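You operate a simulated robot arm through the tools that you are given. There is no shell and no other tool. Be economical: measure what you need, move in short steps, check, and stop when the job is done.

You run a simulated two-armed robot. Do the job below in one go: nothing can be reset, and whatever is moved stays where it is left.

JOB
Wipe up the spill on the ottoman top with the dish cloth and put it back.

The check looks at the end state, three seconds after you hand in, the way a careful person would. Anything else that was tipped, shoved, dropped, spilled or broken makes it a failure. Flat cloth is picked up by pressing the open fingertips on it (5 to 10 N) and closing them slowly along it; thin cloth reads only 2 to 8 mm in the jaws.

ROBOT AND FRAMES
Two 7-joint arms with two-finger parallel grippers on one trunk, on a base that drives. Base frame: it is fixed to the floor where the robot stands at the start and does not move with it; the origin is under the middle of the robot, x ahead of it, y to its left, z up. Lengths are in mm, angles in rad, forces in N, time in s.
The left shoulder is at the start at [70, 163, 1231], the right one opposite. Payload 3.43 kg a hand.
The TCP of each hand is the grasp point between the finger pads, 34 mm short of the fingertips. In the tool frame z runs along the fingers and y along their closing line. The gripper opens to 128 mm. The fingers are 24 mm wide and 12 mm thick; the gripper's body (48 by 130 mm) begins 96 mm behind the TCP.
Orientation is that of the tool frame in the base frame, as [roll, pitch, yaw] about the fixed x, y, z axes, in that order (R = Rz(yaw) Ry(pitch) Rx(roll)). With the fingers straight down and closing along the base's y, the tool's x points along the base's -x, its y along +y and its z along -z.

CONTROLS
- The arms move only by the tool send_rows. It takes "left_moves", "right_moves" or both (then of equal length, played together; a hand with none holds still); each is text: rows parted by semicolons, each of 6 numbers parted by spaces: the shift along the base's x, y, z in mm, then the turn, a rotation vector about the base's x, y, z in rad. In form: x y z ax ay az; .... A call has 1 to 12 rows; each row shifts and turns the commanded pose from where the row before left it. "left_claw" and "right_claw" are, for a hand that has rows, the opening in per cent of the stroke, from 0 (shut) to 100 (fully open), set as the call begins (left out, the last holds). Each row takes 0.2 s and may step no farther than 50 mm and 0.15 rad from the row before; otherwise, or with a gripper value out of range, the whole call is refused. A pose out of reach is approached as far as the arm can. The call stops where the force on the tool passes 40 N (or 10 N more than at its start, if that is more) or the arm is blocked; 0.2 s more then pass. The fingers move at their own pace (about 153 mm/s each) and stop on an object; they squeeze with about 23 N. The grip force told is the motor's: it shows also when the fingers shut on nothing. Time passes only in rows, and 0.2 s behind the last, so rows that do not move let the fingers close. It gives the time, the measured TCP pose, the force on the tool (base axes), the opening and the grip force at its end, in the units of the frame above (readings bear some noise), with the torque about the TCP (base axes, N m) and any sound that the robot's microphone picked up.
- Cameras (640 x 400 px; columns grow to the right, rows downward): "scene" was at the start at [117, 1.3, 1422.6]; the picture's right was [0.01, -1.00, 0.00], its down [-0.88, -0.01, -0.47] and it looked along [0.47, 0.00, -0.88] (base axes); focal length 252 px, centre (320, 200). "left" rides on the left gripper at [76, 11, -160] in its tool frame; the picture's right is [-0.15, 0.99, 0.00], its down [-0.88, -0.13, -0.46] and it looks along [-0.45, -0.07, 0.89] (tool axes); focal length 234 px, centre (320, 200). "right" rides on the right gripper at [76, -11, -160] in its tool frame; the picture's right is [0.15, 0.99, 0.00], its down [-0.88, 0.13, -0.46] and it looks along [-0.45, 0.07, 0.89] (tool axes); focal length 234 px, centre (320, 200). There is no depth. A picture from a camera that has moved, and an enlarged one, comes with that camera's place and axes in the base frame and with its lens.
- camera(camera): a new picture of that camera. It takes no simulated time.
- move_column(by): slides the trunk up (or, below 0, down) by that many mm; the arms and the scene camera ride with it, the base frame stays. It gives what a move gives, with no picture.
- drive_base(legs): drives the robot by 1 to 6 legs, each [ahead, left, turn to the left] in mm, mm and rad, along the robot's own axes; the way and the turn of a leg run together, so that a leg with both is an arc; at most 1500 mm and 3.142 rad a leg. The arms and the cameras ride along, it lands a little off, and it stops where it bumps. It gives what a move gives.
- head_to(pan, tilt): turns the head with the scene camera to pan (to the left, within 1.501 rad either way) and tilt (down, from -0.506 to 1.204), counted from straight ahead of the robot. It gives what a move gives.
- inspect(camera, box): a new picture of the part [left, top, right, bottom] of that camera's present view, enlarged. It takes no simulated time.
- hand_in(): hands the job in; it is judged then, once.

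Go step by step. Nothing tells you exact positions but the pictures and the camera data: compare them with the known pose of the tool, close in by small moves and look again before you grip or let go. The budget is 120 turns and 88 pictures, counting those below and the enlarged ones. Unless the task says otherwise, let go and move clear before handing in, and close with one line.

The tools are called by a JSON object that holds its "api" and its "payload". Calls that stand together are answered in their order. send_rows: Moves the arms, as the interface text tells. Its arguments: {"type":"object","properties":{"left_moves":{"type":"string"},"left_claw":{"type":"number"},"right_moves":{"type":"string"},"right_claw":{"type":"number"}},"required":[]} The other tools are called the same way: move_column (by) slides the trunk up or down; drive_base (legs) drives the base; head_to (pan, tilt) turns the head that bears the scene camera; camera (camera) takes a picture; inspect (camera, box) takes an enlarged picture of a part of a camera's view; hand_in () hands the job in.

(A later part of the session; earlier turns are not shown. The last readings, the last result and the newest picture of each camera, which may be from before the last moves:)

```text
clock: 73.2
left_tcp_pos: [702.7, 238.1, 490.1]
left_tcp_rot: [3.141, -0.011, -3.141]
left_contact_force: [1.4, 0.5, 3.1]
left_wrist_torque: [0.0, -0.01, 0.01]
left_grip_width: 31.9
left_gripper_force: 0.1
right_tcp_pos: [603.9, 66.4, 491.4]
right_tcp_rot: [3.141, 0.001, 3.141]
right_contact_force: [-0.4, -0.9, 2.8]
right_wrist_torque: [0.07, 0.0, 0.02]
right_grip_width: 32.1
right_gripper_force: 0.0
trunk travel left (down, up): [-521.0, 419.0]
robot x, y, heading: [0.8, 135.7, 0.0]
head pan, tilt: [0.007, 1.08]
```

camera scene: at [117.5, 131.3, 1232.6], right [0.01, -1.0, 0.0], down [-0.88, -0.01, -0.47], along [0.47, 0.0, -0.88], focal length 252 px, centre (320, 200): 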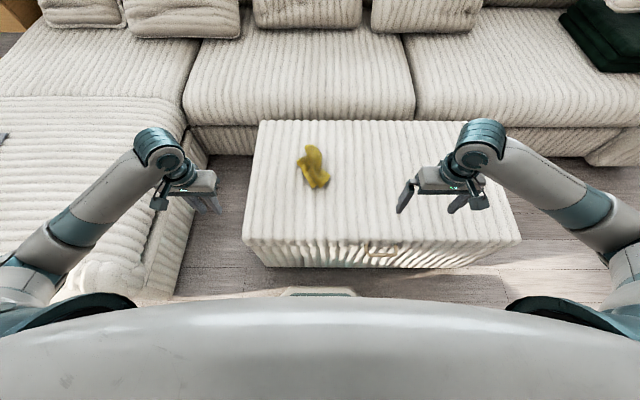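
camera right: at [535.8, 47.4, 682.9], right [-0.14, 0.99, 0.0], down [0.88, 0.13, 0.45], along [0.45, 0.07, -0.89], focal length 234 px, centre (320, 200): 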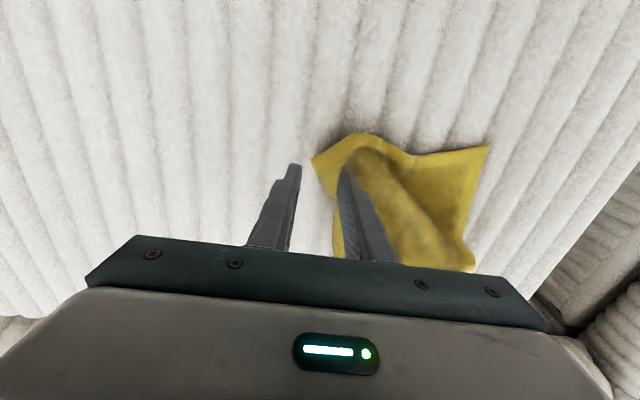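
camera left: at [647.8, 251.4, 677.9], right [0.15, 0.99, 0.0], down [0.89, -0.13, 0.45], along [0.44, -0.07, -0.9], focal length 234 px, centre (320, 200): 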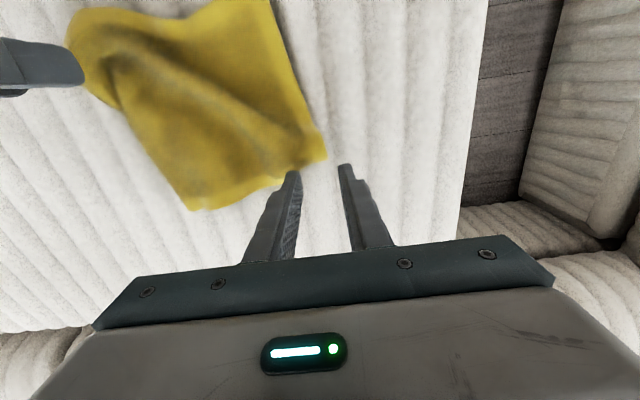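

Light contact on both, so I press a touch and close slowly.

{"api": "send_rows", "payload": {"left_moves": "0 0 -1.5 0 0 0;0 0 0 0 0 0", "right_moves": "0 0 -2 0 0 0;0 0 0 0 0 0", "left_claw": 17, "right_claw": 17}}

{"api": "send_rows", "payload": {"left_moves": "0 0 0 0 0 0;0 0 0 0 0 0", "right_moves": "0 0 0 0 0 0;0 0 0 0 0 0", "left_claw": 8, "right_claw": 8}}

{"api": "send_rows", "payload": {"left_moves": "0 0 0 0 0 0;0 0 0 0 0 0;0 0 6 0 0 0;0 0 0 0 0 0", "right_moves": "0 0 0 0 0 0;0 0 0 0 0 0;0 0 6 0 0 0;0 0 0 0 0 0", "left_claw": 0, "right_claw": 0}}

{"api": "camera", "payload": {"camera": "left"}}

{"api": "camera", "payload": {"camera": "right"}}

```text
clock: 73.8
left_tcp_pos: [702.7, 237.8, 490.7]
left_tcp_rot: [-3.141, -0.01, 3.142]
left_contact_force: [-0.2, 1.2, 3.1]
left_wrist_torque: [-0.04, -0.02, 0.02]
left_grip_width: 21.1
left_gripper_force: 0.0
right_tcp_pos: [604.1, 66.6, 489.4]
right_tcp_rot: [3.141, 0.003, 3.141]
right_contact_force: [1.2, -1.2, 8.5]
right_wrist_torque: [0.12, -0.07, -0.03]
right_grip_width: 21.3
right_gripper_force: 0.1
trunk travel left (down, up): [-521.0, 419.0]
robot x, y, heading: [-2.0, 128.3, -0.006]
head pan, tilt: [0.007, 1.08]
```

```text
clock: 74.3
left_tcp_pos: [702.4, 237.0, 490.3]
left_tcp_rot: [-3.141, -0.011, 3.141]
left_contact_force: [0.4, -0.1, 4.5]
left_wrist_torque: [-0.05, -0.02, 0.03]
left_grip_width: 10.5
left_gripper_force: 0.6
right_tcp_pos: [603.1, 67.0, 489.6]
right_tcp_rot: [-3.14, -0.001, 3.14]
right_contact_force: [0.2, -0.4, 9.9]
right_wrist_torque: [0.1, -0.03, 0.0]
right_grip_width: 10.3
right_gripper_force: 0.0
trunk travel left (down, up): [-521.0, 419.0]
robot x, y, heading: [-2.8, 130.2, -0.001]
head pan, tilt: [0.007, 1.08]
```

```text
clock: 75.3
left_tcp_pos: [702.1, 237.6, 494.9]
left_tcp_rot: [-3.141, -0.01, 3.141]
left_contact_force: [-0.7, -0.9, 0.4]
left_wrist_torque: [0.04, -0.03, -0.01]
left_grip_width: 5.0
left_gripper_force: 23.1
right_tcp_pos: [604.0, 66.3, 494.6]
right_tcp_rot: [-3.14, 0.0, 3.138]
right_contact_force: [-0.2, 0.4, 0.3]
right_wrist_torque: [0.01, -0.04, -0.04]
right_grip_width: 5.1
right_gripper_force: 23.0
trunk travel left (down, up): [-521.0, 419.0]
robot x, y, heading: [-0.6, 127.6, 0.001]
head pan, tilt: [0.007, 1.08]
```

```text
25 pictures are left
camera left: at [628.3, 248.1, 655.6], right [0.15, 0.99, 0.0], down [0.89, -0.13, 0.45], along [0.44, -0.07, -0.9], focal length 234 px, centre (320, 200)
```

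left: 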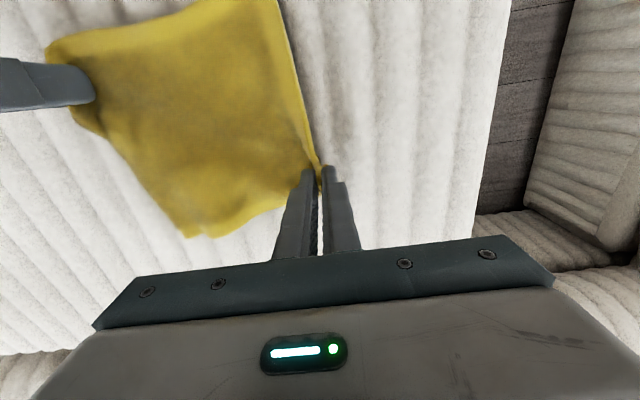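

```text
24 pictures are left
camera right: at [527.1, 54.9, 655.2], right [-0.14, 0.99, 0.0], down [0.88, 0.13, 0.45], along [0.45, 0.06, -0.89], focal length 234 px, centre (320, 200)
```

right: 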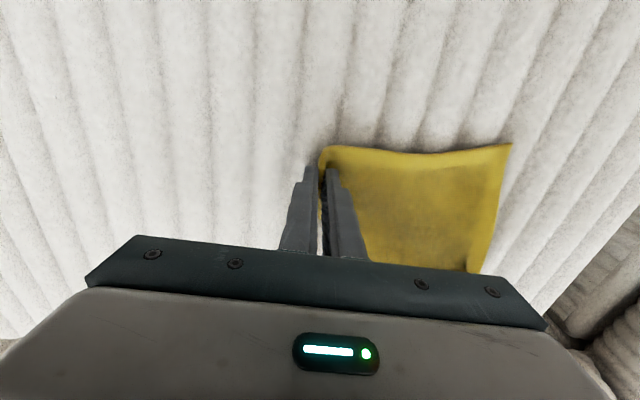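

Both corners are gripped. I pull them to their original places.

{"api": "send_rows", "payload": {"left_moves": "9 11 4 0 0 0;9 11 0 0 0 0;9 11 0 0 0 0;9 10 0 0 0 0;0 0 0 0 0 0", "right_moves": "-8 -7 4 0 0 0;-8 -7 0 0 0 0;-8 -7 0 0 0 0;-8 -6 0 0 0 0;0 0 0 0 0 0"}}

{"api": "inspect", "payload": {"camera": "scene", "box": [248, 100, 376, 200]}}

```text
clock: 76.5
left_tcp_pos: [736.9, 274.6, 499.6]
left_tcp_rot: [-3.131, -0.015, 3.138]
left_contact_force: [-21.3, -30.3, -0.6]
left_wrist_torque: [-1.09, 0.66, 0.18]
left_grip_width: 4.2
left_gripper_force: 22.9
right_tcp_pos: [573.0, 43.5, 500.2]
right_tcp_rot: [3.136, 0.006, -3.142]
right_contact_force: [19.4, 31.5, -0.3]
right_wrist_torque: [1.1, -0.69, 0.22]
right_grip_width: 5.1
right_gripper_force: 22.8
trunk travel left (down, up): [-521.0, 419.0]
robot x, y, heading: [2.9, 128.0, -0.004]
head pan, tilt: [0.007, 1.08]
```

```text
4.00 times, centred on (312, 150) of scene
camera zoom: at [117.6, 130.0, 1232.6], right [0.01, -1.0, 0.0], down [-0.88, 0.0, -0.47], along [0.47, 0.0, -0.88], focal length 1006 px, centre (352, 400)
```

zoom: 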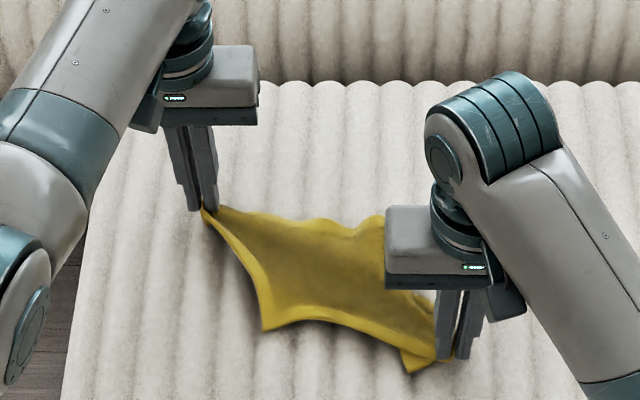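

It is fully taut, with high force, so I relax about 8 mm each, lower and release.

{"api": "send_rows", "payload": {"left_moves": "-5 -6 -5 0 0 0;0 0 -3 0 0 0;0 0 0 0 0 0", "right_moves": "5 6 -5 0 0 0;0 0 -3 0 0 0;0 0 0 0 0 0"}}

{"api": "send_rows", "payload": {"left_moves": "0 0 0 0 0 0;0 0 0 0 0 0;0 0 25 0 0 0;0 0 30 0 0 0;-30 30 20 0 0 0;-35 30 0 0 0 0;-40 25 0 0 0 0;-40 25 0 0 0 0;-40 25 0 0 0 0;-40 10 0 0 0 0;0 0 0 0 0 0", "right_moves": "0 0 0 0 0 0;0 0 0 0 0 0;0 0 25 0 0 0;0 0 30 0 0 0;-10 -35 20 0 0 0;-10 -40 0 0 0 0;0 -40 0 0 0 0;0 -40 0 0 0 0;0 -30 0 0 0 0;0 -30 0 0 0 0;0 0 0 0 0 0", "left_claw": 25, "right_claw": 25}}

{"api": "inspect", "payload": {"camera": "scene", "box": [248, 100, 376, 200]}}

```text
clock: 77.3
left_tcp_pos: [732.9, 272.6, 491.9]
left_tcp_rot: [-3.137, -0.012, 3.14]
left_contact_force: [-11.8, -19.2, 1.2]
left_wrist_torque: [-0.67, 0.45, 0.08]
left_grip_width: 4.0
left_gripper_force: 23.4
right_tcp_pos: [577.3, 45.7, 491.3]
right_tcp_rot: [3.141, 0.002, 3.14]
right_contact_force: [11.0, 18.9, 7.2]
right_wrist_torque: [0.7, -0.39, 0.17]
right_grip_width: 4.8
right_gripper_force: 23.2
trunk travel left (down, up): [-521.0, 419.0]
robot x, y, heading: [-0.6, 130.9, -0.003]
head pan, tilt: [0.007, 1.08]
```

```text
clock: 79.8
left_tcp_pos: [507.0, 419.9, 566.0]
left_tcp_rot: [3.142, -0.013, -3.141]
left_contact_force: [0.3, -0.5, -0.5]
left_wrist_torque: [0.02, 0.0, 0.02]
left_grip_width: 32.0
left_gripper_force: 0.0
right_tcp_pos: [556.4, -170.4, 566.3]
right_tcp_rot: [-3.141, -0.003, 3.14]
right_contact_force: [0.4, -0.4, 0.0]
right_wrist_torque: [-0.03, 0.03, 0.01]
right_grip_width: 31.8
right_gripper_force: 0.0
trunk travel left (down, up): [-521.0, 419.0]
robot x, y, heading: [0.0, 126.9, -0.003]
head pan, tilt: [0.007, 1.08]
```

```text
4.00 times, centred on (312, 150) of scene
camera zoom: at [118.0, 129.9, 1232.6], right [0.01, -1.0, 0.0], down [-0.88, 0.0, -0.47], along [0.47, 0.0, -0.88], focal length 1006 px, centre (352, 400)
```

zoom: 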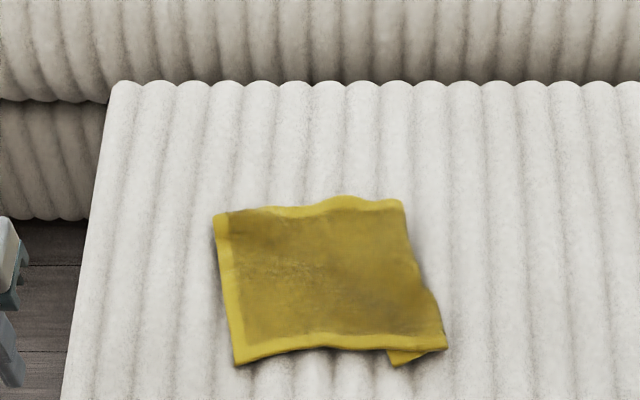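

The cloth is nearly flat, but the right edge shows no hem, so a strip about 80 mm wide is still folded under on the right. I'll pinch the right fold and lift it so the flap hangs free.

{"api": "send_rows", "payload": {"right_moves": "12 27 -3 0 0 0;12 27 -3 0 0 0;12 27 -3 0 0 0;12 27 -3 0 0 0;12 27 -5 0 0 0;12 27 -5 0 0 0;12 27 -5 0 0 0;12 27 -5 0 0 0;12 27 -14 0 0 0;0 0 -15 0 0 0;0 0 -10 0 0 0;0 0 0 0 0 0"}}

{"api": "camera", "payload": {"camera": "right"}}

```text
clock: 82.3
left_tcp_pos: [507.9, 419.1, 566.2]
left_tcp_rot: [-3.14, -0.01, -3.141]
left_contact_force: [0.0, -0.1, 0.0]
left_wrist_torque: [0.0, 0.04, -0.02]
left_grip_width: 32.0
left_gripper_force: 0.1
right_tcp_pos: [665.3, 73.9, 494.4]
right_tcp_rot: [-3.141, 0.0, 3.14]
right_contact_force: [-0.2, -0.2, 0.3]
right_wrist_torque: [0.01, -0.06, -0.01]
right_grip_width: 32.2
right_gripper_force: 0.0
trunk travel left (down, up): [-521.0, 419.0]
robot x, y, heading: [-0.6, 131.0, -0.002]
head pan, tilt: [0.007, 1.08]
```

```text
21 pictures are left
camera right: at [588.4, 62.6, 656.1], right [-0.14, 0.99, 0.0], down [0.88, 0.13, 0.45], along [0.45, 0.07, -0.89], focal length 234 px, centre (320, 200)
```

right: 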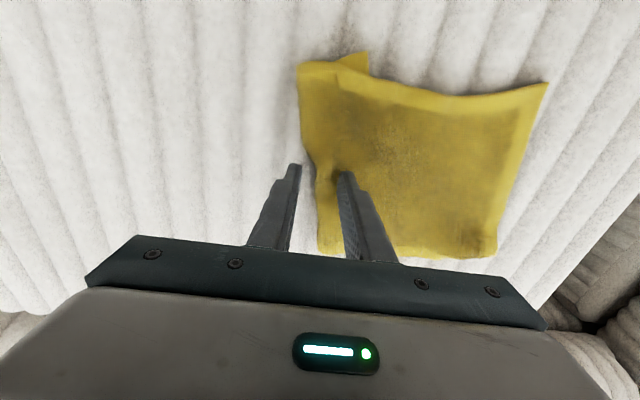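

The view confirms the under-layer peeking at the near right. The fingers straddle the fold, so I pinch and lift it.

{"api": "send_rows", "payload": {"right_moves": "0 0 -4 0 0 0;0 0 0 0 0 0", "right_claw": 16}}

{"api": "send_rows", "payload": {"right_moves": "0 0 0 0 0 0;0 0 0 0 0 0", "right_claw": 8}}

{"api": "send_rows", "payload": {"right_moves": "0 0 0 0 0 0;0 0 0 0 0 0;0 0 15 0 0 0;0 5 20 0 0 0;0 8 20 0 0 0;0 8 20 0 0 0;0 8 15 0 0 0;0 0 0 0 0 0;0 0 0 0 0 0", "right_claw": 0}}

{"api": "inspect", "payload": {"camera": "scene", "box": [248, 100, 376, 200]}}

{"api": "camera", "payload": {"camera": "right"}}

```text
clock: 83.0
left_tcp_pos: [508.1, 419.6, 567.2]
left_tcp_rot: [-3.14, -0.01, -3.142]
left_contact_force: [-0.3, 1.3, 0.5]
left_wrist_torque: [-0.01, 0.01, -0.01]
left_grip_width: 32.0
left_gripper_force: 0.1
right_tcp_pos: [664.8, 73.1, 491.2]
right_tcp_rot: [3.142, -0.001, 3.14]
right_contact_force: [1.2, -0.1, 2.0]
right_wrist_torque: [0.05, -0.01, 0.01]
right_grip_width: 20.6
right_gripper_force: 0.1
trunk travel left (down, up): [-521.0, 419.0]
robot x, y, heading: [-1.2, 127.3, -0.006]
head pan, tilt: [0.007, 1.08]
```

```text
clock: 83.5
left_tcp_pos: [507.5, 420.1, 566.7]
left_tcp_rot: [3.141, -0.01, 3.14]
left_contact_force: [-0.1, 0.1, 0.1]
left_wrist_torque: [0.01, -0.01, 0.0]
left_grip_width: 32.0
left_gripper_force: 0.0
right_tcp_pos: [665.2, 74.8, 490.7]
right_tcp_rot: [-3.141, 0.0, 3.14]
right_contact_force: [1.9, -1.3, 2.7]
right_wrist_torque: [0.02, -0.03, 0.0]
right_grip_width: 11.0
right_gripper_force: 0.8
trunk travel left (down, up): [-521.0, 419.0]
robot x, y, heading: [-2.6, 128.7, -0.002]
head pan, tilt: [0.007, 1.08]
```

```text
clock: 85.5
left_tcp_pos: [507.3, 420.0, 566.0]
left_tcp_rot: [3.14, -0.01, -3.141]
left_contact_force: [-0.1, -0.5, -0.2]
left_wrist_torque: [0.02, 0.02, 0.0]
left_grip_width: 32.1
left_gripper_force: 0.0
right_tcp_pos: [664.3, 103.1, 580.3]
right_tcp_rot: [3.14, -0.003, 3.14]
right_contact_force: [0.2, -0.1, -0.6]
right_wrist_torque: [0.0, -0.02, 0.02]
right_grip_width: 4.7
right_gripper_force: 23.2
trunk travel left (down, up): [-521.0, 419.0]
robot x, y, heading: [1.8, 127.6, -0.004]
head pan, tilt: [0.007, 1.08]
```

```text
4.00 times, centred on (312, 150) of scene
camera zoom: at [117.6, 130.0, 1232.6], right [0.01, -1.0, 0.0], down [-0.88, 0.0, -0.47], along [0.47, 0.0, -0.88], focal length 1006 px, centre (352, 400)
```

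zoom: 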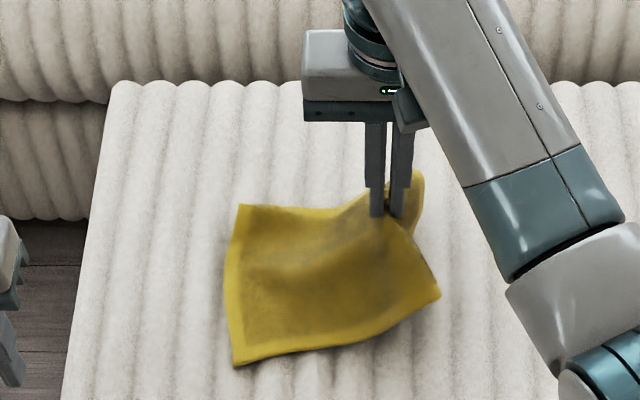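

```text
19 pictures are left
camera right: at [588.6, 91.1, 742.3], right [-0.14, 0.99, 0.0], down [0.88, 0.13, 0.45], along [0.45, 0.07, -0.89], focal length 234 px, centre (320, 200)
```

right: 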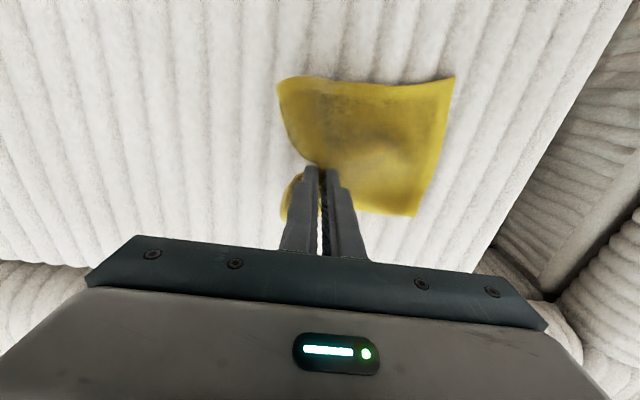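

The flap hangs freely. I move left while lowering so the flap lays out to the right.

{"api": "send_rows", "payload": {"right_moves": "0 0 15 0 0 0;0 0 0 0 0 0;0 15 -15 0 0 0;0 18 -15 0 0 0;0 18 -15 0 0 0;0 18 -15 0 0 0;0 15 -15 0 0 0;0 10 -15 0 0 0;0 0 -8 0 0 0;0 0 0 0 0 0"}}

{"api": "inspect", "payload": {"camera": "scene", "box": [248, 100, 376, 200]}}

{"api": "camera", "payload": {"camera": "right"}}

```text
clock: 87.8
left_tcp_pos: [507.7, 419.5, 567.4]
left_tcp_rot: [3.141, -0.009, 3.141]
left_contact_force: [0.4, 0.0, -0.4]
left_wrist_torque: [0.02, 0.01, -0.02]
left_grip_width: 32.2
left_gripper_force: 0.2
right_tcp_pos: [665.6, 195.6, 498.8]
right_tcp_rot: [-3.141, 0.001, 3.141]
right_contact_force: [-0.3, -0.7, 3.8]
right_wrist_torque: [-0.01, 0.05, 0.05]
right_grip_width: 4.3
right_gripper_force: 23.3
trunk travel left (down, up): [-521.0, 419.0]
robot x, y, heading: [0.1, 129.2, 0.0]
head pan, tilt: [0.007, 1.08]
```

```text
4.00 times, centred on (312, 150) of scene
camera zoom: at [117.3, 130.0, 1232.7], right [0.01, -1.0, 0.0], down [-0.88, 0.0, -0.47], along [0.47, 0.0, -0.88], focal length 1006 px, centre (352, 400)
```

zoom: 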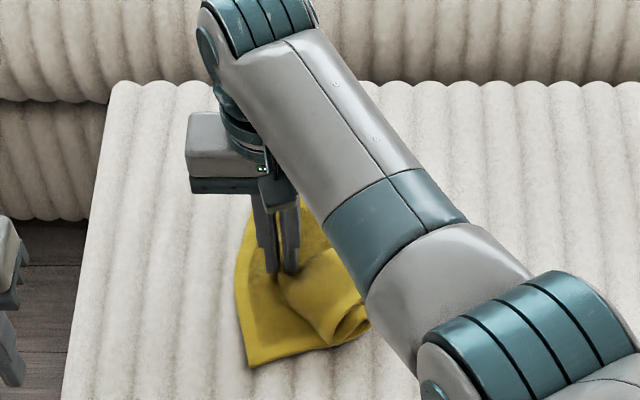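

```text
17 pictures are left
camera right: at [588.4, 184.7, 660.0], right [-0.14, 0.99, 0.0], down [0.88, 0.13, 0.46], along [0.45, 0.06, -0.89], focal length 234 px, centre (320, 200)
```

right: 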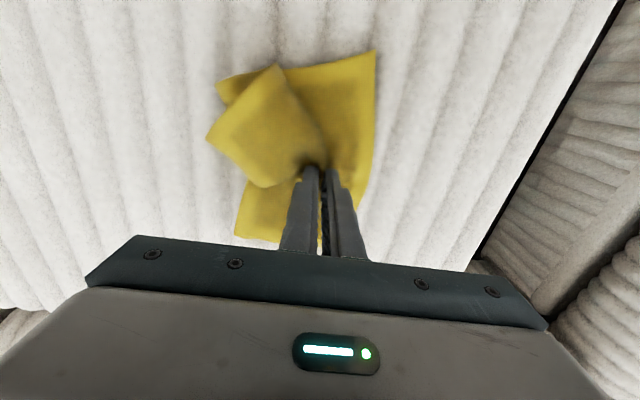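

The flap has come out to the right. I release, withdraw and look.

{"api": "send_rows", "payload": {"right_moves": "0 0 0 0 0 0;0 0 0 0 0 0;0 0 25 0 0 0;0 0 30 0 0 0;0 -35 20 0 0 0;-10 -45 0 0 0 0;-10 -45 0 0 0 0;-10 -45 0 0 0 0;-10 -45 0 0 0 0;-10 -45 0 0 0 0;-10 -45 0 0 0 0;0 0 0 0 0 0", "right_claw": 20}}

{"api": "inspect", "payload": {"camera": "scene", "box": [264, 120, 360, 195]}}

```text
clock: 90.3
left_tcp_pos: [507.1, 419.8, 566.6]
left_tcp_rot: [-3.141, -0.01, 3.141]
left_contact_force: [-0.1, -0.6, 0.2]
left_wrist_torque: [-0.01, -0.01, -0.02]
left_grip_width: 32.0
left_gripper_force: 0.1
right_tcp_pos: [602.8, -107.3, 572.7]
right_tcp_rot: [3.141, -0.001, 3.141]
right_contact_force: [-0.7, -1.0, 0.0]
right_wrist_torque: [0.0, -0.02, 0.0]
right_grip_width: 25.6
right_gripper_force: 0.1
trunk travel left (down, up): [-521.0, 419.0]
robot x, y, heading: [-0.6, 129.5, 0.003]
head pan, tilt: [0.007, 1.08]
```

```text
5.33 times, centred on (312, 158) of scene
camera zoom: at [117.7, 130.5, 1232.6], right [0.01, -1.0, 0.0], down [-0.88, 0.0, -0.47], along [0.47, 0.0, -0.88], focal length 1342 px, centre (363, 427)
```

zoom: 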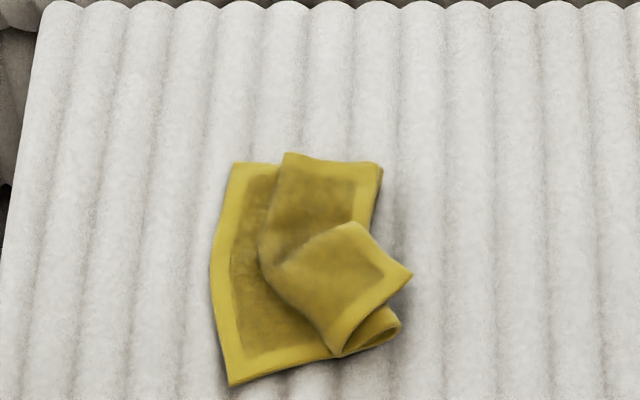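

The right hem is now free, with the NR corner folded over at about (651, 101). I'll grip that corner with the right hand.

{"api": "send_rows", "payload": {"right_moves": "5 27 -5 0 0 0;5 27 -5 0 0 0;5 27 -5 0 0 0;5 27 -5 0 0 0;5 27 -5 0 0 0;5 27 -5 0 0 0;5 27 -10 0 0 0;5 27 -10 0 0 0;3 3 -15 0 0 0;0 0 -12 0 0 0;0 0 0 0 0 0"}}

{"api": "camera", "payload": {"camera": "right"}}

```text
clock: 92.8
left_tcp_pos: [507.8, 419.4, 566.2]
left_tcp_rot: [3.14, -0.011, 3.14]
left_contact_force: [0.2, 0.4, -0.1]
left_wrist_torque: [0.02, 0.02, 0.0]
left_grip_width: 32.3
left_gripper_force: 0.1
right_tcp_pos: [647.9, 110.3, 495.4]
right_tcp_rot: [3.141, 0.0, 3.14]
right_contact_force: [0.0, -0.8, 4.7]
right_wrist_torque: [0.09, 0.0, -0.01]
right_grip_width: 25.6
right_gripper_force: 0.1
trunk travel left (down, up): [-521.0, 419.0]
robot x, y, heading: [1.0, 125.0, -0.001]
head pan, tilt: [0.007, 1.08]
```

```text
15 pictures are left
camera right: at [571.1, 98.9, 657.7], right [-0.14, 0.99, 0.0], down [0.88, 0.13, 0.46], along [0.45, 0.07, -0.89], focal length 234 px, centre (320, 200)
```

right: 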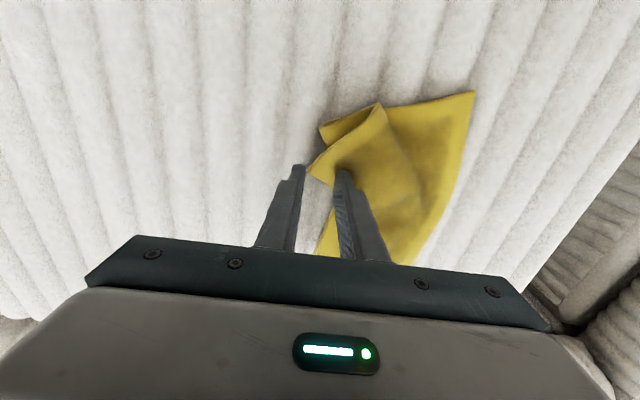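

The corner tip lies between the fingers. I pinch, lift slightly and draw it toward the near right.

{"api": "send_rows", "payload": {"right_moves": "0 0 0 0 0 0;0 0 0 0 0 0", "right_claw": 9}}

{"api": "send_rows", "payload": {"right_moves": "0 0 0 0 0 0;0 0 0 0 0 0;0 0 15 0 0 0;0 0 15 0 0 0;-8 -10 5 0 0 0;-12 -12 0 0 0 0;-12 -12 0 0 0 0;-12 -12 0 0 0 0;-12 -12 -10 0 0 0;-12 -12 -10 0 0 0;0 0 0 0 0 0", "right_claw": 0}}

{"api": "inspect", "payload": {"camera": "scene", "box": [264, 120, 360, 195]}}

```text
clock: 93.3
left_tcp_pos: [507.7, 418.3, 566.5]
left_tcp_rot: [3.14, -0.011, 3.14]
left_contact_force: [-0.3, -0.3, -0.3]
left_wrist_torque: [0.01, 0.01, -0.01]
left_grip_width: 32.0
left_gripper_force: 0.1
right_tcp_pos: [647.9, 110.2, 496.0]
right_tcp_rot: [3.142, 0.0, 3.139]
right_contact_force: [0.2, -0.4, 1.4]
right_wrist_torque: [0.03, -0.03, 0.02]
right_grip_width: 11.2
right_gripper_force: 0.1
trunk travel left (down, up): [-521.0, 419.0]
robot x, y, heading: [-1.2, 126.8, -0.007]
head pan, tilt: [0.007, 1.08]
```

```text
clock: 95.8
left_tcp_pos: [508.2, 418.7, 566.1]
left_tcp_rot: [3.14, -0.01, -3.141]
left_contact_force: [-0.2, 0.1, 0.0]
left_wrist_torque: [0.02, -0.01, 0.0]
left_grip_width: 31.9
left_gripper_force: 0.0
right_tcp_pos: [578.8, 41.6, 511.3]
right_tcp_rot: [3.141, 0.0, 3.139]
right_contact_force: [0.3, 0.0, 0.3]
right_wrist_torque: [0.01, -0.02, 0.0]
right_grip_width: 0.1
right_gripper_force: 22.8
trunk travel left (down, up): [-521.0, 419.0]
robot x, y, heading: [2.0, 129.0, 0.0]
head pan, tilt: [0.007, 1.08]
```

```text
5.33 times, centred on (312, 158) of scene
camera zoom: at [117.6, 130.1, 1232.6], right [0.01, -1.0, 0.0], down [-0.88, 0.0, -0.47], along [0.47, 0.0, -0.88], focal length 1342 px, centre (363, 427)
```

zoom: 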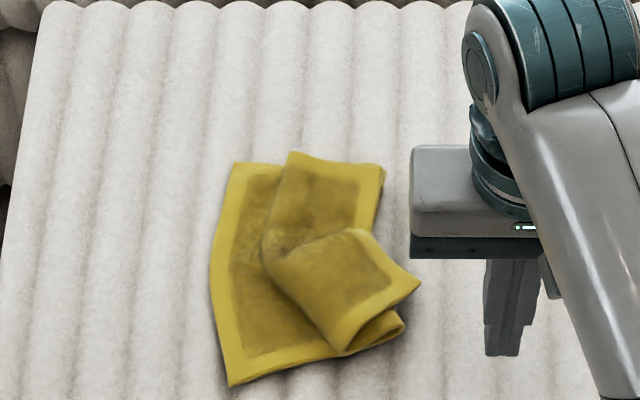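

The pinch slipped off. I go back deeper onto the corner flap at about (632, 106), with a firmer press.

{"api": "send_rows", "payload": {"right_moves": "0 0 25 0 0 0;14 18 0 0 0 0;14 18 0 0 0 0;14 18 0 0 0 0;11 10 0 0 0 0;0 0 -15 0 0 0;0 0 -15 0 0 0;0 0 -9 0 0 0;0 0 -5 0 0 0;0 0 -3 0 0 0;0 0 0 0 0 0", "right_claw": 26}}

```text
clock: 98.2
left_tcp_pos: [505.8, 420.2, 567.8]
left_tcp_rot: [3.14, -0.01, -3.141]
left_contact_force: [-0.1, -0.4, 0.6]
left_wrist_torque: [-0.01, 0.03, 0.03]
left_grip_width: 32.4
left_gripper_force: 0.1
right_tcp_pos: [632.2, 106.0, 492.7]
right_tcp_rot: [3.139, 0.007, 3.14]
right_contact_force: [-1.6, 0.8, 24.6]
right_wrist_torque: [0.74, 0.04, 0.06]
right_grip_width: 33.5
right_gripper_force: 0.0
trunk travel left (down, up): [-521.0, 419.0]
robot x, y, heading: [0.6, 128.4, -0.005]
head pan, tilt: [0.007, 1.08]
```

{"api": "send_rows", "payload": {"right_moves": "0 0 2.5 0 0 0;0 0 0 0 0 0", "right_claw": 18}}

{"api": "send_rows", "payload": {"right_moves": "0 0 0 0 0 0;0 0 0 0 0 0", "right_claw": 9}}

{"api": "send_rows", "payload": {"right_moves": "0 0 0 0 0 0;0 0 0 0 0 0;0 0 0 0 0 0", "right_claw": 0}}

```text
clock: 98.8
left_tcp_pos: [507.1, 419.1, 566.3]
left_tcp_rot: [-3.141, -0.011, 3.14]
left_contact_force: [0.0, 0.3, -0.5]
left_wrist_torque: [0.01, 0.01, 0.04]
left_grip_width: 31.9
left_gripper_force: 0.0
right_tcp_pos: [632.7, 104.6, 492.0]
right_tcp_rot: [-3.139, 0.0, 3.137]
right_contact_force: [0.4, -1.6, 9.5]
right_wrist_torque: [0.14, 0.03, 0.01]
right_grip_width: 22.4
right_gripper_force: 0.0
trunk travel left (down, up): [-521.0, 419.0]
robot x, y, heading: [1.7, 128.4, -0.003]
head pan, tilt: [0.007, 1.08]
```

```text
clock: 99.3
left_tcp_pos: [507.0, 420.2, 566.6]
left_tcp_rot: [3.141, -0.01, 3.141]
left_contact_force: [-0.4, 0.8, -0.1]
left_wrist_torque: [-0.02, -0.03, -0.01]
left_grip_width: 31.7
left_gripper_force: 0.0
right_tcp_pos: [632.4, 105.5, 491.7]
right_tcp_rot: [-3.141, -0.002, 3.139]
right_contact_force: [-0.5, 2.0, 7.1]
right_wrist_torque: [0.17, 0.07, -0.02]
right_grip_width: 12.5
right_gripper_force: 0.9
trunk travel left (down, up): [-521.0, 419.0]
robot x, y, heading: [0.7, 130.3, -0.007]
head pan, tilt: [0.007, 1.08]
```

```text
clock: 100.2
left_tcp_pos: [507.3, 419.6, 567.2]
left_tcp_rot: [-3.141, -0.01, 3.141]
left_contact_force: [-0.8, 0.9, -0.8]
left_wrist_torque: [0.01, 0.02, 0.0]
left_grip_width: 32.2
left_gripper_force: 0.0
right_tcp_pos: [631.5, 103.8, 492.2]
right_tcp_rot: [3.139, 0.0, 3.14]
right_contact_force: [-0.8, 2.6, 5.0]
right_wrist_torque: [0.14, 0.06, -0.05]
right_grip_width: 2.7
right_gripper_force: 23.2
trunk travel left (down, up): [-521.0, 419.0]
robot x, y, heading: [2.0, 127.5, 0.004]
head pan, tilt: [0.007, 1.08]
```

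Gripped at 2.7 mm, a single layer. I lift and draw it to the near right, then lower.

{"api": "send_rows", "payload": {"right_moves": "0 0 15 0 0 0;0 0 15 0 0 0;-5 -10 5 0 0 0;-11 -12 0 0 0 0;-11 -12 0 0 0 0;-11 -12 0 0 0 0;-11 -12 -10 0 0 0;-11 -10 -15 0 0 0;0 0 0 0 0 0"}}

{"api": "inspect", "payload": {"camera": "scene", "box": [264, 120, 360, 195]}}

```text
clock: 102.2
left_tcp_pos: [508.2, 420.1, 567.2]
left_tcp_rot: [-3.141, -0.011, 3.141]
left_contact_force: [-0.6, -0.3, -0.6]
left_wrist_torque: [0.0, -0.01, -0.02]
left_grip_width: 32.0
left_gripper_force: 0.0
right_tcp_pos: [572.3, 37.4, 502.2]
right_tcp_rot: [-3.141, 0.0, 3.139]
right_contact_force: [0.1, 0.4, 0.5]
right_wrist_torque: [0.01, -0.01, -0.02]
right_grip_width: 2.9
right_gripper_force: 23.3
trunk travel left (down, up): [-521.0, 419.0]
robot x, y, heading: [0.9, 131.0, -0.003]
head pan, tilt: [0.007, 1.08]
```

```text
5.33 times, centred on (312, 158) of scene
camera zoom: at [117.6, 130.1, 1232.6], right [0.01, -1.0, 0.0], down [-0.88, 0.0, -0.47], along [0.47, 0.0, -0.88], focal length 1342 px, centre (363, 427)
```

zoom: 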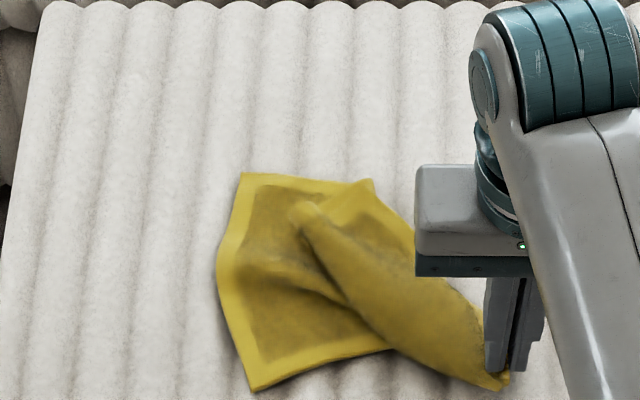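

NR is at its place. Now the left hand grips the FL corner at about (740, 218) and pulls it left.

{"api": "send_rows", "payload": {"left_moves": "25 -20 -2 0 0 0;25 -24 -3 0 0 0;25 -24 -3 0 0 0;25 -24 -3 0 0 0;25 -24 -5 0 0 0;25 -24 -5 0 0 0;25 -24 -10 0 0 0;25 -24 -10 0 0 0;20 -18 -10 0 0 0;0 0 0 0 0 0"}}

{"api": "camera", "payload": {"camera": "left"}}

```text
clock: 104.3
left_tcp_pos: [727.9, 213.6, 515.8]
left_tcp_rot: [3.141, -0.011, 3.14]
left_contact_force: [0.1, 0.3, -0.1]
left_wrist_torque: [0.02, -0.02, 0.01]
left_grip_width: 31.8
left_gripper_force: 0.1
right_tcp_pos: [574.5, 37.1, 502.0]
right_tcp_rot: [-3.141, 0.001, 3.139]
right_contact_force: [0.1, -0.1, 0.0]
right_wrist_torque: [0.02, -0.01, -0.01]
right_grip_width: 2.6
right_gripper_force: 23.2
trunk travel left (down, up): [-521.0, 419.0]
robot x, y, heading: [1.0, 129.0, -0.004]
head pan, tilt: [0.007, 1.08]
```

```text
12 pictures are left
camera left: at [654.0, 224.3, 676.0], right [0.15, 0.99, 0.0], down [0.89, -0.13, 0.45], along [0.44, -0.07, -0.89], focal length 234 px, centre (320, 200)
```

left: 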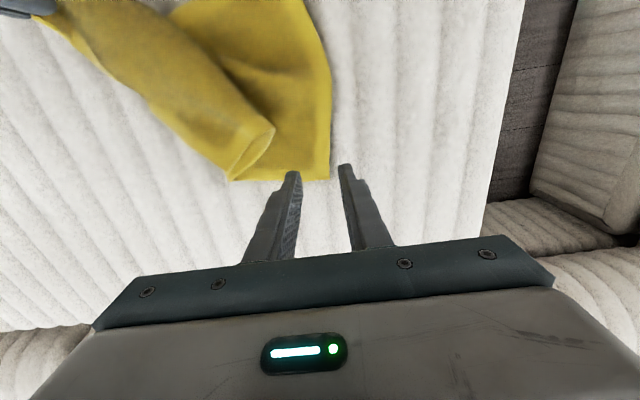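

The FL corner is at (740, 221), within the fingers' span. I lower and pinch.

{"api": "send_rows", "payload": {"left_moves": "-6 -2 -12 0 0 0;0 0 -10 0 0 0;0 0 -4 0 0 0;0 0 0 0 0 0"}}

{"api": "send_rows", "payload": {"left_moves": "0 0 -1.5 0 0 0;0 0 0 0 0 0", "left_claw": 16}}

{"api": "send_rows", "payload": {"left_moves": "0 0 0 0 0 0;0 0 0 0 0 0", "left_claw": 8}}

{"api": "send_rows", "payload": {"left_moves": "0 0 0 0 0 0;0 0 0 0 0 0;0 0 0 0 0 0", "left_claw": 0}}

```text
clock: 105.3
left_tcp_pos: [721.9, 211.3, 488.9]
left_tcp_rot: [-3.142, -0.011, 3.141]
left_contact_force: [-0.5, 0.6, 0.7]
left_wrist_torque: [-0.02, -0.02, -0.01]
left_grip_width: 32.1
left_gripper_force: 0.0
right_tcp_pos: [572.8, 37.1, 502.5]
right_tcp_rot: [-3.141, -0.002, 3.141]
right_contact_force: [0.5, -0.1, 0.2]
right_wrist_torque: [-0.01, -0.03, 0.01]
right_grip_width: 2.8
right_gripper_force: 23.2
trunk travel left (down, up): [-521.0, 419.0]
robot x, y, heading: [-4.6, 134.7, -0.003]
head pan, tilt: [0.007, 1.08]
```

```text
clock: 106.0
left_tcp_pos: [722.1, 210.6, 487.7]
left_tcp_rot: [3.141, -0.01, 3.141]
left_contact_force: [-0.9, 1.1, 1.8]
left_wrist_torque: [-0.03, 0.04, -0.02]
left_grip_width: 20.2
left_gripper_force: 0.1
right_tcp_pos: [573.5, 38.0, 502.5]
right_tcp_rot: [-3.141, -0.002, 3.14]
right_contact_force: [0.3, 0.3, -0.2]
right_wrist_torque: [0.03, -0.02, -0.03]
right_grip_width: 2.5
right_gripper_force: 22.9
trunk travel left (down, up): [-521.0, 419.0]
robot x, y, heading: [1.7, 128.0, -0.001]
head pan, tilt: [0.007, 1.08]
```

```text
clock: 106.5
left_tcp_pos: [722.9, 211.1, 488.1]
left_tcp_rot: [-3.141, -0.009, -3.141]
left_contact_force: [1.1, -0.4, 1.5]
left_wrist_torque: [0.0, -0.03, 0.03]
left_grip_width: 10.2
left_gripper_force: 0.4
right_tcp_pos: [573.5, 36.9, 502.6]
right_tcp_rot: [3.141, 0.0, 3.139]
right_contact_force: [0.2, 0.4, 0.2]
right_wrist_torque: [-0.01, -0.02, -0.03]
right_grip_width: 2.9
right_gripper_force: 22.8
trunk travel left (down, up): [-521.0, 419.0]
robot x, y, heading: [0.6, 131.6, -0.001]
head pan, tilt: [0.007, 1.08]
```

```text
clock: 107.3
left_tcp_pos: [723.4, 211.1, 487.9]
left_tcp_rot: [-3.141, -0.01, 3.141]
left_contact_force: [0.6, -2.2, 1.9]
left_wrist_torque: [-0.08, -0.03, 0.05]
left_grip_width: 4.0
left_gripper_force: 22.6
right_tcp_pos: [572.7, 37.6, 502.0]
right_tcp_rot: [-3.141, -0.001, 3.14]
right_contact_force: [0.5, -0.1, -0.6]
right_wrist_torque: [0.0, 0.01, -0.01]
right_grip_width: 2.7
right_gripper_force: 22.9
trunk travel left (down, up): [-521.0, 419.0]
robot x, y, heading: [3.8, 129.8, -0.004]
head pan, tilt: [0.007, 1.08]
```

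Gripped at 4 mm. I lift both a bit and pull the left corner toward (745, 285), watching the force.

{"api": "send_rows", "payload": {"left_moves": "0 0 14 0 0 0;4 13 6 0 0 0;4 13 0 0 0 0;4 13 0 0 0 0;4 13 0 0 0 0;2 10 0 0 0 0;0 0 0 0 0 0", "right_moves": "0 0 5 0 0 0;0 0 0 0 0 0;0 0 0 0 0 0;0 0 0 0 0 0;0 0 0 0 0 0;0 0 0 0 0 0;0 0 0 0 0 0"}}

{"api": "inspect", "payload": {"camera": "scene", "box": [256, 115, 352, 190]}}

```text
clock: 109.0
left_tcp_pos: [741.7, 273.3, 508.2]
left_tcp_rot: [3.141, -0.012, 3.14]
left_contact_force: [-1.3, -0.6, 0.2]
left_wrist_torque: [-0.01, 0.03, 0.01]
left_grip_width: 4.2
left_gripper_force: 23.3
right_tcp_pos: [572.5, 38.6, 506.1]
right_tcp_rot: [3.14, 0.0, 3.139]
right_contact_force: [1.7, 1.8, 0.1]
right_wrist_torque: [0.05, -0.04, -0.01]
right_grip_width: 2.8
right_gripper_force: 23.1
trunk travel left (down, up): [-521.0, 419.0]
robot x, y, heading: [1.5, 128.7, -0.005]
head pan, tilt: [0.007, 1.08]
```

```text
5.33 times, centred on (304, 152) of scene
camera zoom: at [117.6, 129.8, 1232.6], right [0.01, -1.0, 0.0], down [-0.88, 0.0, -0.47], along [0.47, 0.0, -0.88], focal length 1342 px, centre (405, 453)
```

zoom: 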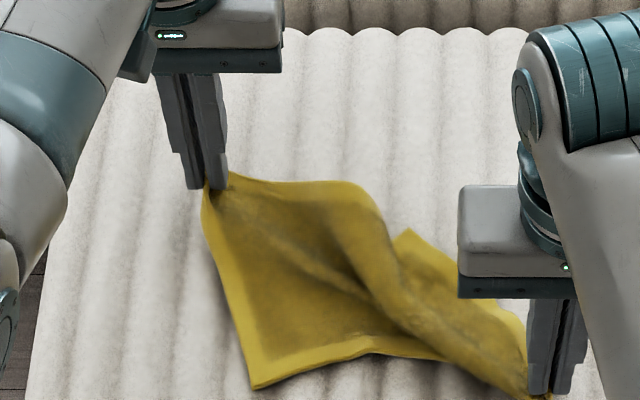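

It's just becoming taut and lies at the original diagonal. I lower, release, back off and check.

{"api": "send_rows", "payload": {"left_moves": "0 3 -9 0 0 0;0 0 -8 0 0 0;0 0 0 0 0 0", "right_moves": "0 -3 -8 0 0 0;0 0 -7 0 0 0;0 0 0 0 0 0"}}

{"api": "send_rows", "payload": {"left_moves": "0 0 0 0 0 0;0 0 0 0 0 0;0 0 25 0 0 0;0 0 30 0 0 0;-30 30 10 0 0 0;-35 30 0 0 0 0;-40 25 0 0 0 0;-40 20 0 0 0 0;-35 10 0 0 0 0;0 0 0 0 0 0", "right_moves": "0 0 0 0 0 0;0 0 0 0 0 0;0 0 25 0 0 0;0 0 30 0 0 0;0 -35 10 0 0 0;10 -40 0 0 0 0;10 -40 0 0 0 0;10 -30 0 0 0 0;10 -20 0 0 0 0;0 0 0 0 0 0", "left_claw": 25, "right_claw": 25}}

{"api": "inspect", "payload": {"camera": "scene", "box": [264, 120, 360, 195]}}

```text
clock: 109.8
left_tcp_pos: [740.4, 275.6, 492.3]
left_tcp_rot: [-3.141, -0.01, -3.141]
left_contact_force: [-1.6, -1.0, 0.1]
left_wrist_torque: [-0.04, 0.04, 0.08]
left_grip_width: 4.1
left_gripper_force: 22.9
right_tcp_pos: [573.0, 34.6, 491.7]
right_tcp_rot: [-3.141, 0.0, 3.139]
right_contact_force: [0.7, 2.1, 1.3]
right_wrist_torque: [0.04, -0.05, -0.04]
right_grip_width: 2.9
right_gripper_force: 23.1
trunk travel left (down, up): [-521.0, 419.0]
robot x, y, heading: [0.2, 128.0, -0.001]
head pan, tilt: [0.007, 1.08]
```

```text
clock: 112.0
left_tcp_pos: [560.0, 391.1, 555.6]
left_tcp_rot: [-3.141, -0.014, -3.141]
left_contact_force: [-0.1, 0.2, -1.1]
left_wrist_torque: [0.0, 0.02, -0.03]
left_grip_width: 31.8
left_gripper_force: 0.0
right_tcp_pos: [611.6, -130.6, 557.2]
right_tcp_rot: [3.14, -0.001, 3.14]
right_contact_force: [1.0, 0.1, 0.3]
right_wrist_torque: [0.02, -0.03, 0.0]
right_grip_width: 32.1
right_gripper_force: 0.0
trunk travel left (down, up): [-521.0, 419.0]
robot x, y, heading: [0.0, 130.9, -0.001]
head pan, tilt: [0.007, 1.08]
```

```text
5.33 times, centred on (312, 158) of scene
camera zoom: at [117.8, 129.8, 1232.6], right [0.0, -1.0, 0.0], down [-0.88, 0.0, -0.47], along [0.47, 0.0, -0.88], focal length 1342 px, centre (363, 427)
```

zoom: 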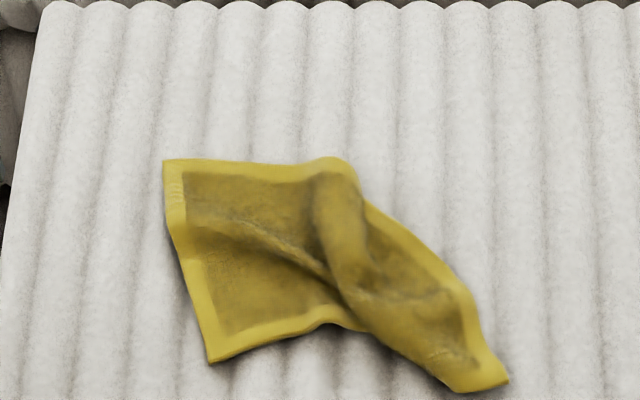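

Very good. What remains is to pull the FR corner at about (730, 135) out to the right and NL at about (586, 232) out to the left. I bring both hands there.

{"api": "send_rows", "payload": {"left_moves": "3.4 -16.5 -2 0 0 0;3.4 -16.5 -2 0 0 0;3.4 -16.5 -2 0 0 0;3.4 -16.5 -2 0 0 0;3.4 -16.5 -2 0 0 0;3.4 -16.5 -2 0 0 0;3.4 -16.5 -2 0 0 0;3.4 -16.5 -2 0 0 0;3.4 -16.5 -10 0 0 0;3.4 -16.5 -14 0 0 0;0 0 0 0 0 0", "right_moves": "11.6 26.1 -2 0 0 0;11.6 26.1 -2 0 0 0;11.6 26.1 -2 0 0 0;11.6 26.1 -2 0 0 0;11.6 26.1 -2 0 0 0;11.6 26.1 -2 0 0 0;11.6 26.1 -2 0 0 0;11.6 26.1 -2 0 0 0;11.6 26.1 -8 0 0 0;11.6 26.1 -8 0 0 0;0 0 0 0 0 0"}}

{"api": "camera", "payload": {"camera": "right"}}

{"api": "camera", "payload": {"camera": "left"}}

```text
clock: 114.3
left_tcp_pos: [592.1, 225.1, 516.2]
left_tcp_rot: [3.141, -0.011, 3.141]
left_contact_force: [-0.3, -0.3, 0.0]
left_wrist_torque: [-0.01, 0.01, 0.01]
left_grip_width: 32.1
left_gripper_force: 0.1
right_tcp_pos: [727.4, 129.8, 525.2]
right_tcp_rot: [-3.141, 0.0, 3.139]
right_contact_force: [-0.8, 0.4, -0.2]
right_wrist_torque: [-0.05, 0.01, -0.01]
right_grip_width: 32.1
right_gripper_force: 0.0
trunk travel left (down, up): [-521.0, 419.0]
robot x, y, heading: [0.1, 132.7, 0.001]
head pan, tilt: [0.007, 1.08]
```

```text
9 pictures are left
camera right: at [651.6, 117.8, 686.4], right [-0.14, 0.99, 0.0], down [0.88, 0.13, 0.46], along [0.45, 0.07, -0.89], focal length 234 px, centre (320, 200)
```

right: 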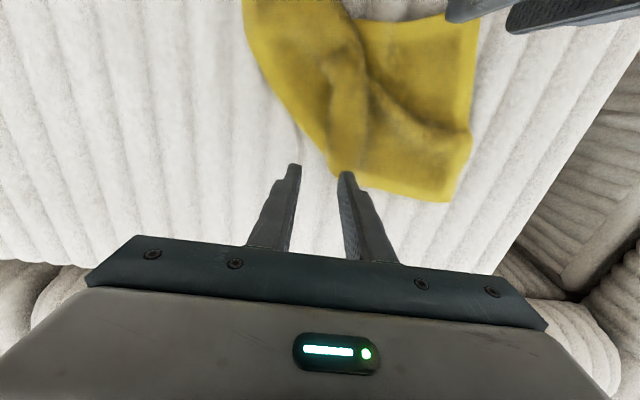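

```text
8 pictures are left
camera left: at [519.6, 236.3, 676.2], right [0.15, 0.99, 0.0], down [0.89, -0.13, 0.45], along [0.44, -0.07, -0.9], focal length 234 px, centre (320, 200)
```

left: 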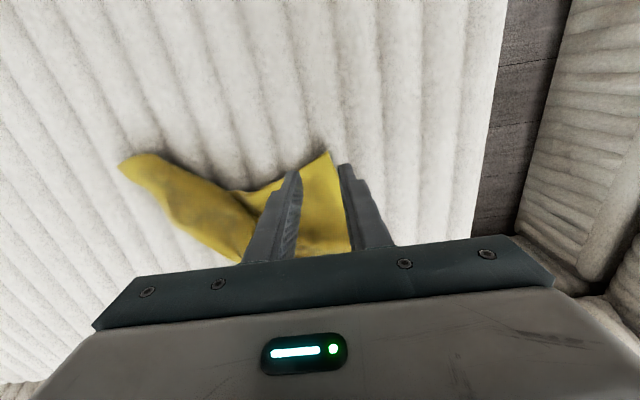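

FR is at about (736, 146) and NL at about (579, 236). I adjust and lower both.

{"api": "send_rows", "payload": {"left_moves": "2 2 -12 0 0 0;0 0 -10 0 0 0;0 0 -4 0 0 0;0 0 0 0 0 0", "right_moves": "-9 19 -10 0 0 0;0 0 -12 0 0 0;0 0 -11 0 0 0;0 0 0 0 0 0"}}

```text
clock: 115.3
left_tcp_pos: [596.5, 227.8, 489.3]
left_tcp_rot: [3.141, -0.01, 3.141]
left_contact_force: [-0.1, -0.4, 0.1]
left_wrist_torque: [0.0, 0.0, 0.02]
left_grip_width: 32.0
left_gripper_force: 0.1
right_tcp_pos: [719.2, 148.7, 492.6]
right_tcp_rot: [3.141, 0.002, 3.14]
right_contact_force: [0.6, 0.5, 2.5]
right_wrist_torque: [-0.06, 0.0, -0.02]
right_grip_width: 31.9
right_gripper_force: 0.0
trunk travel left (down, up): [-521.0, 419.0]
robot x, y, heading: [-4.7, 127.3, -0.001]
head pan, tilt: [0.007, 1.08]
```

{"api": "send_rows", "payload": {"left_moves": "0 0 -3 0 0 0;0 0 0 0 0 0", "right_moves": "0 0 -3 0 0 0;0 0 0 0 0 0"}}

```text
clock: 116.0
left_tcp_pos: [596.4, 226.8, 487.5]
left_tcp_rot: [-3.141, -0.011, -3.141]
left_contact_force: [1.1, 0.1, 3.7]
left_wrist_torque: [-0.06, 0.01, 0.02]
left_grip_width: 31.8
left_gripper_force: 0.0
right_tcp_pos: [719.7, 148.5, 489.0]
right_tcp_rot: [3.141, -0.001, 3.139]
right_contact_force: [-0.4, 0.2, 4.3]
right_wrist_torque: [-0.01, 0.03, 0.0]
right_grip_width: 31.7
right_gripper_force: 0.1
trunk travel left (down, up): [-521.0, 419.0]
robot x, y, heading: [1.8, 128.6, -0.001]
head pan, tilt: [0.007, 1.08]
```

Good light pressure on both, so I close slowly.

{"api": "send_rows", "payload": {"left_moves": "0 0 -1 0 0 0;0 0 0 0 0 0", "right_moves": "0 0 -1 0 0 0;0 0 0 0 0 0", "left_claw": 16, "right_claw": 16}}

{"api": "send_rows", "payload": {"left_moves": "0 0 0 0 0 0;0 0 0 0 0 0", "right_moves": "0 0 0 0 0 0;0 0 0 0 0 0", "left_claw": 8, "right_claw": 8}}

{"api": "send_rows", "payload": {"left_moves": "0 0 0 0 0 0;0 0 0 0 0 0;0 0 0 0 0 0", "right_moves": "0 0 0 0 0 0;0 0 0 0 0 0;0 0 0 0 0 0", "left_claw": 0, "right_claw": 0}}

```text
clock: 116.5
left_tcp_pos: [596.7, 228.6, 487.3]
left_tcp_rot: [3.14, -0.009, -3.141]
left_contact_force: [-1.8, 0.5, 6.9]
left_wrist_torque: [-0.11, -0.05, -0.04]
left_grip_width: 20.4
left_gripper_force: 0.1
right_tcp_pos: [718.7, 148.9, 489.6]
right_tcp_rot: [-3.141, 0.001, 3.14]
right_contact_force: [1.9, -0.8, 6.5]
right_wrist_torque: [-0.11, 0.06, 0.01]
right_grip_width: 20.9
right_gripper_force: 0.5
trunk travel left (down, up): [-521.0, 419.0]
robot x, y, heading: [-0.7, 127.8, 0.0]
head pan, tilt: [0.007, 1.08]
```

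```text
clock: 117.2
left_tcp_pos: [596.7, 227.7, 487.0]
left_tcp_rot: [-3.141, -0.01, -3.141]
left_contact_force: [0.7, 0.0, 7.6]
left_wrist_torque: [-0.06, -0.06, -0.02]
left_grip_width: 10.8
left_gripper_force: 0.6
right_tcp_pos: [720.0, 148.4, 488.0]
right_tcp_rot: [-3.141, 0.002, 3.139]
right_contact_force: [0.5, -1.2, 7.5]
right_wrist_torque: [-0.09, 0.04, 0.01]
right_grip_width: 10.6
right_gripper_force: 0.9
trunk travel left (down, up): [-521.0, 419.0]
robot x, y, heading: [0.3, 125.9, -0.001]
head pan, tilt: [0.007, 1.08]
```

```text
clock: 118.0
left_tcp_pos: [595.7, 226.8, 486.7]
left_tcp_rot: [-3.142, -0.008, 3.141]
left_contact_force: [-1.1, -5.1, 8.2]
left_wrist_torque: [-0.25, -0.02, 0.01]
left_grip_width: 5.0
left_gripper_force: 23.3
right_tcp_pos: [718.7, 149.2, 489.2]
right_tcp_rot: [-3.141, 0.0, 3.14]
right_contact_force: [1.6, -3.1, 8.6]
right_wrist_torque: [-0.11, 0.01, 0.0]
right_grip_width: 5.3
right_gripper_force: 23.1
trunk travel left (down, up): [-521.0, 419.0]
robot x, y, heading: [1.4, 129.1, 0.001]
head pan, tilt: [0.007, 1.08]
```

Both are held (5 mm each). I lift and pull along this diagonal to the original corners.

{"api": "send_rows", "payload": {"left_moves": "0 0 12 0 0 0;-4 8 6 0 0 0;-4 8 0 0 0 0;-4 8 0 0 0 0;-4 8 0 0 0 0;-4 8 0 0 0 0;-2 6 0 0 0 0;0 0 0 0 0 0", "right_moves": "0 0 12 0 0 0;5 -15 6 0 0 0;5 -15 0 0 0 0;5 -15 0 0 0 0;5 -15 0 0 0 0;5 -15 0 0 0 0;3 -10 0 0 0 0;0 0 0 0 0 0"}}

{"api": "inspect", "payload": {"camera": "scene", "box": [256, 115, 352, 190]}}

```text
clock: 119.8
left_tcp_pos: [574.3, 273.3, 505.7]
left_tcp_rot: [-3.138, -0.01, 3.139]
left_contact_force: [15.7, -20.1, -0.2]
left_wrist_torque: [-0.72, -0.52, -0.25]
left_grip_width: 4.5
left_gripper_force: 23.3
right_tcp_pos: [750.4, 66.7, 503.2]
right_tcp_rot: [3.138, -0.004, 3.141]
right_contact_force: [-15.5, 21.5, -0.2]
right_wrist_torque: [0.76, 0.56, -0.19]
right_grip_width: 6.4
right_gripper_force: 23.1
right hand out of reach, approached as far as the arm can: row 2
trunk travel left (down, up): [-521.0, 419.0]
robot x, y, heading: [-1.8, 128.7, -0.001]
head pan, tilt: [0.007, 1.08]
```

```text
5.33 times, centred on (304, 152) of scene
camera zoom: at [117.7, 129.9, 1232.6], right [0.01, -1.0, 0.0], down [-0.88, 0.0, -0.47], along [0.47, 0.0, -0.88], focal length 1342 px, centre (405, 453)
```

zoom: 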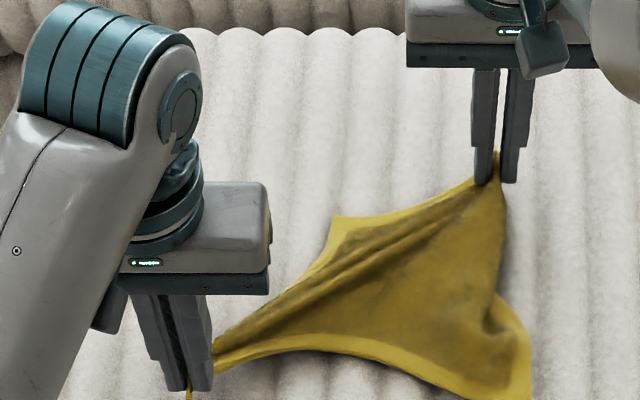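

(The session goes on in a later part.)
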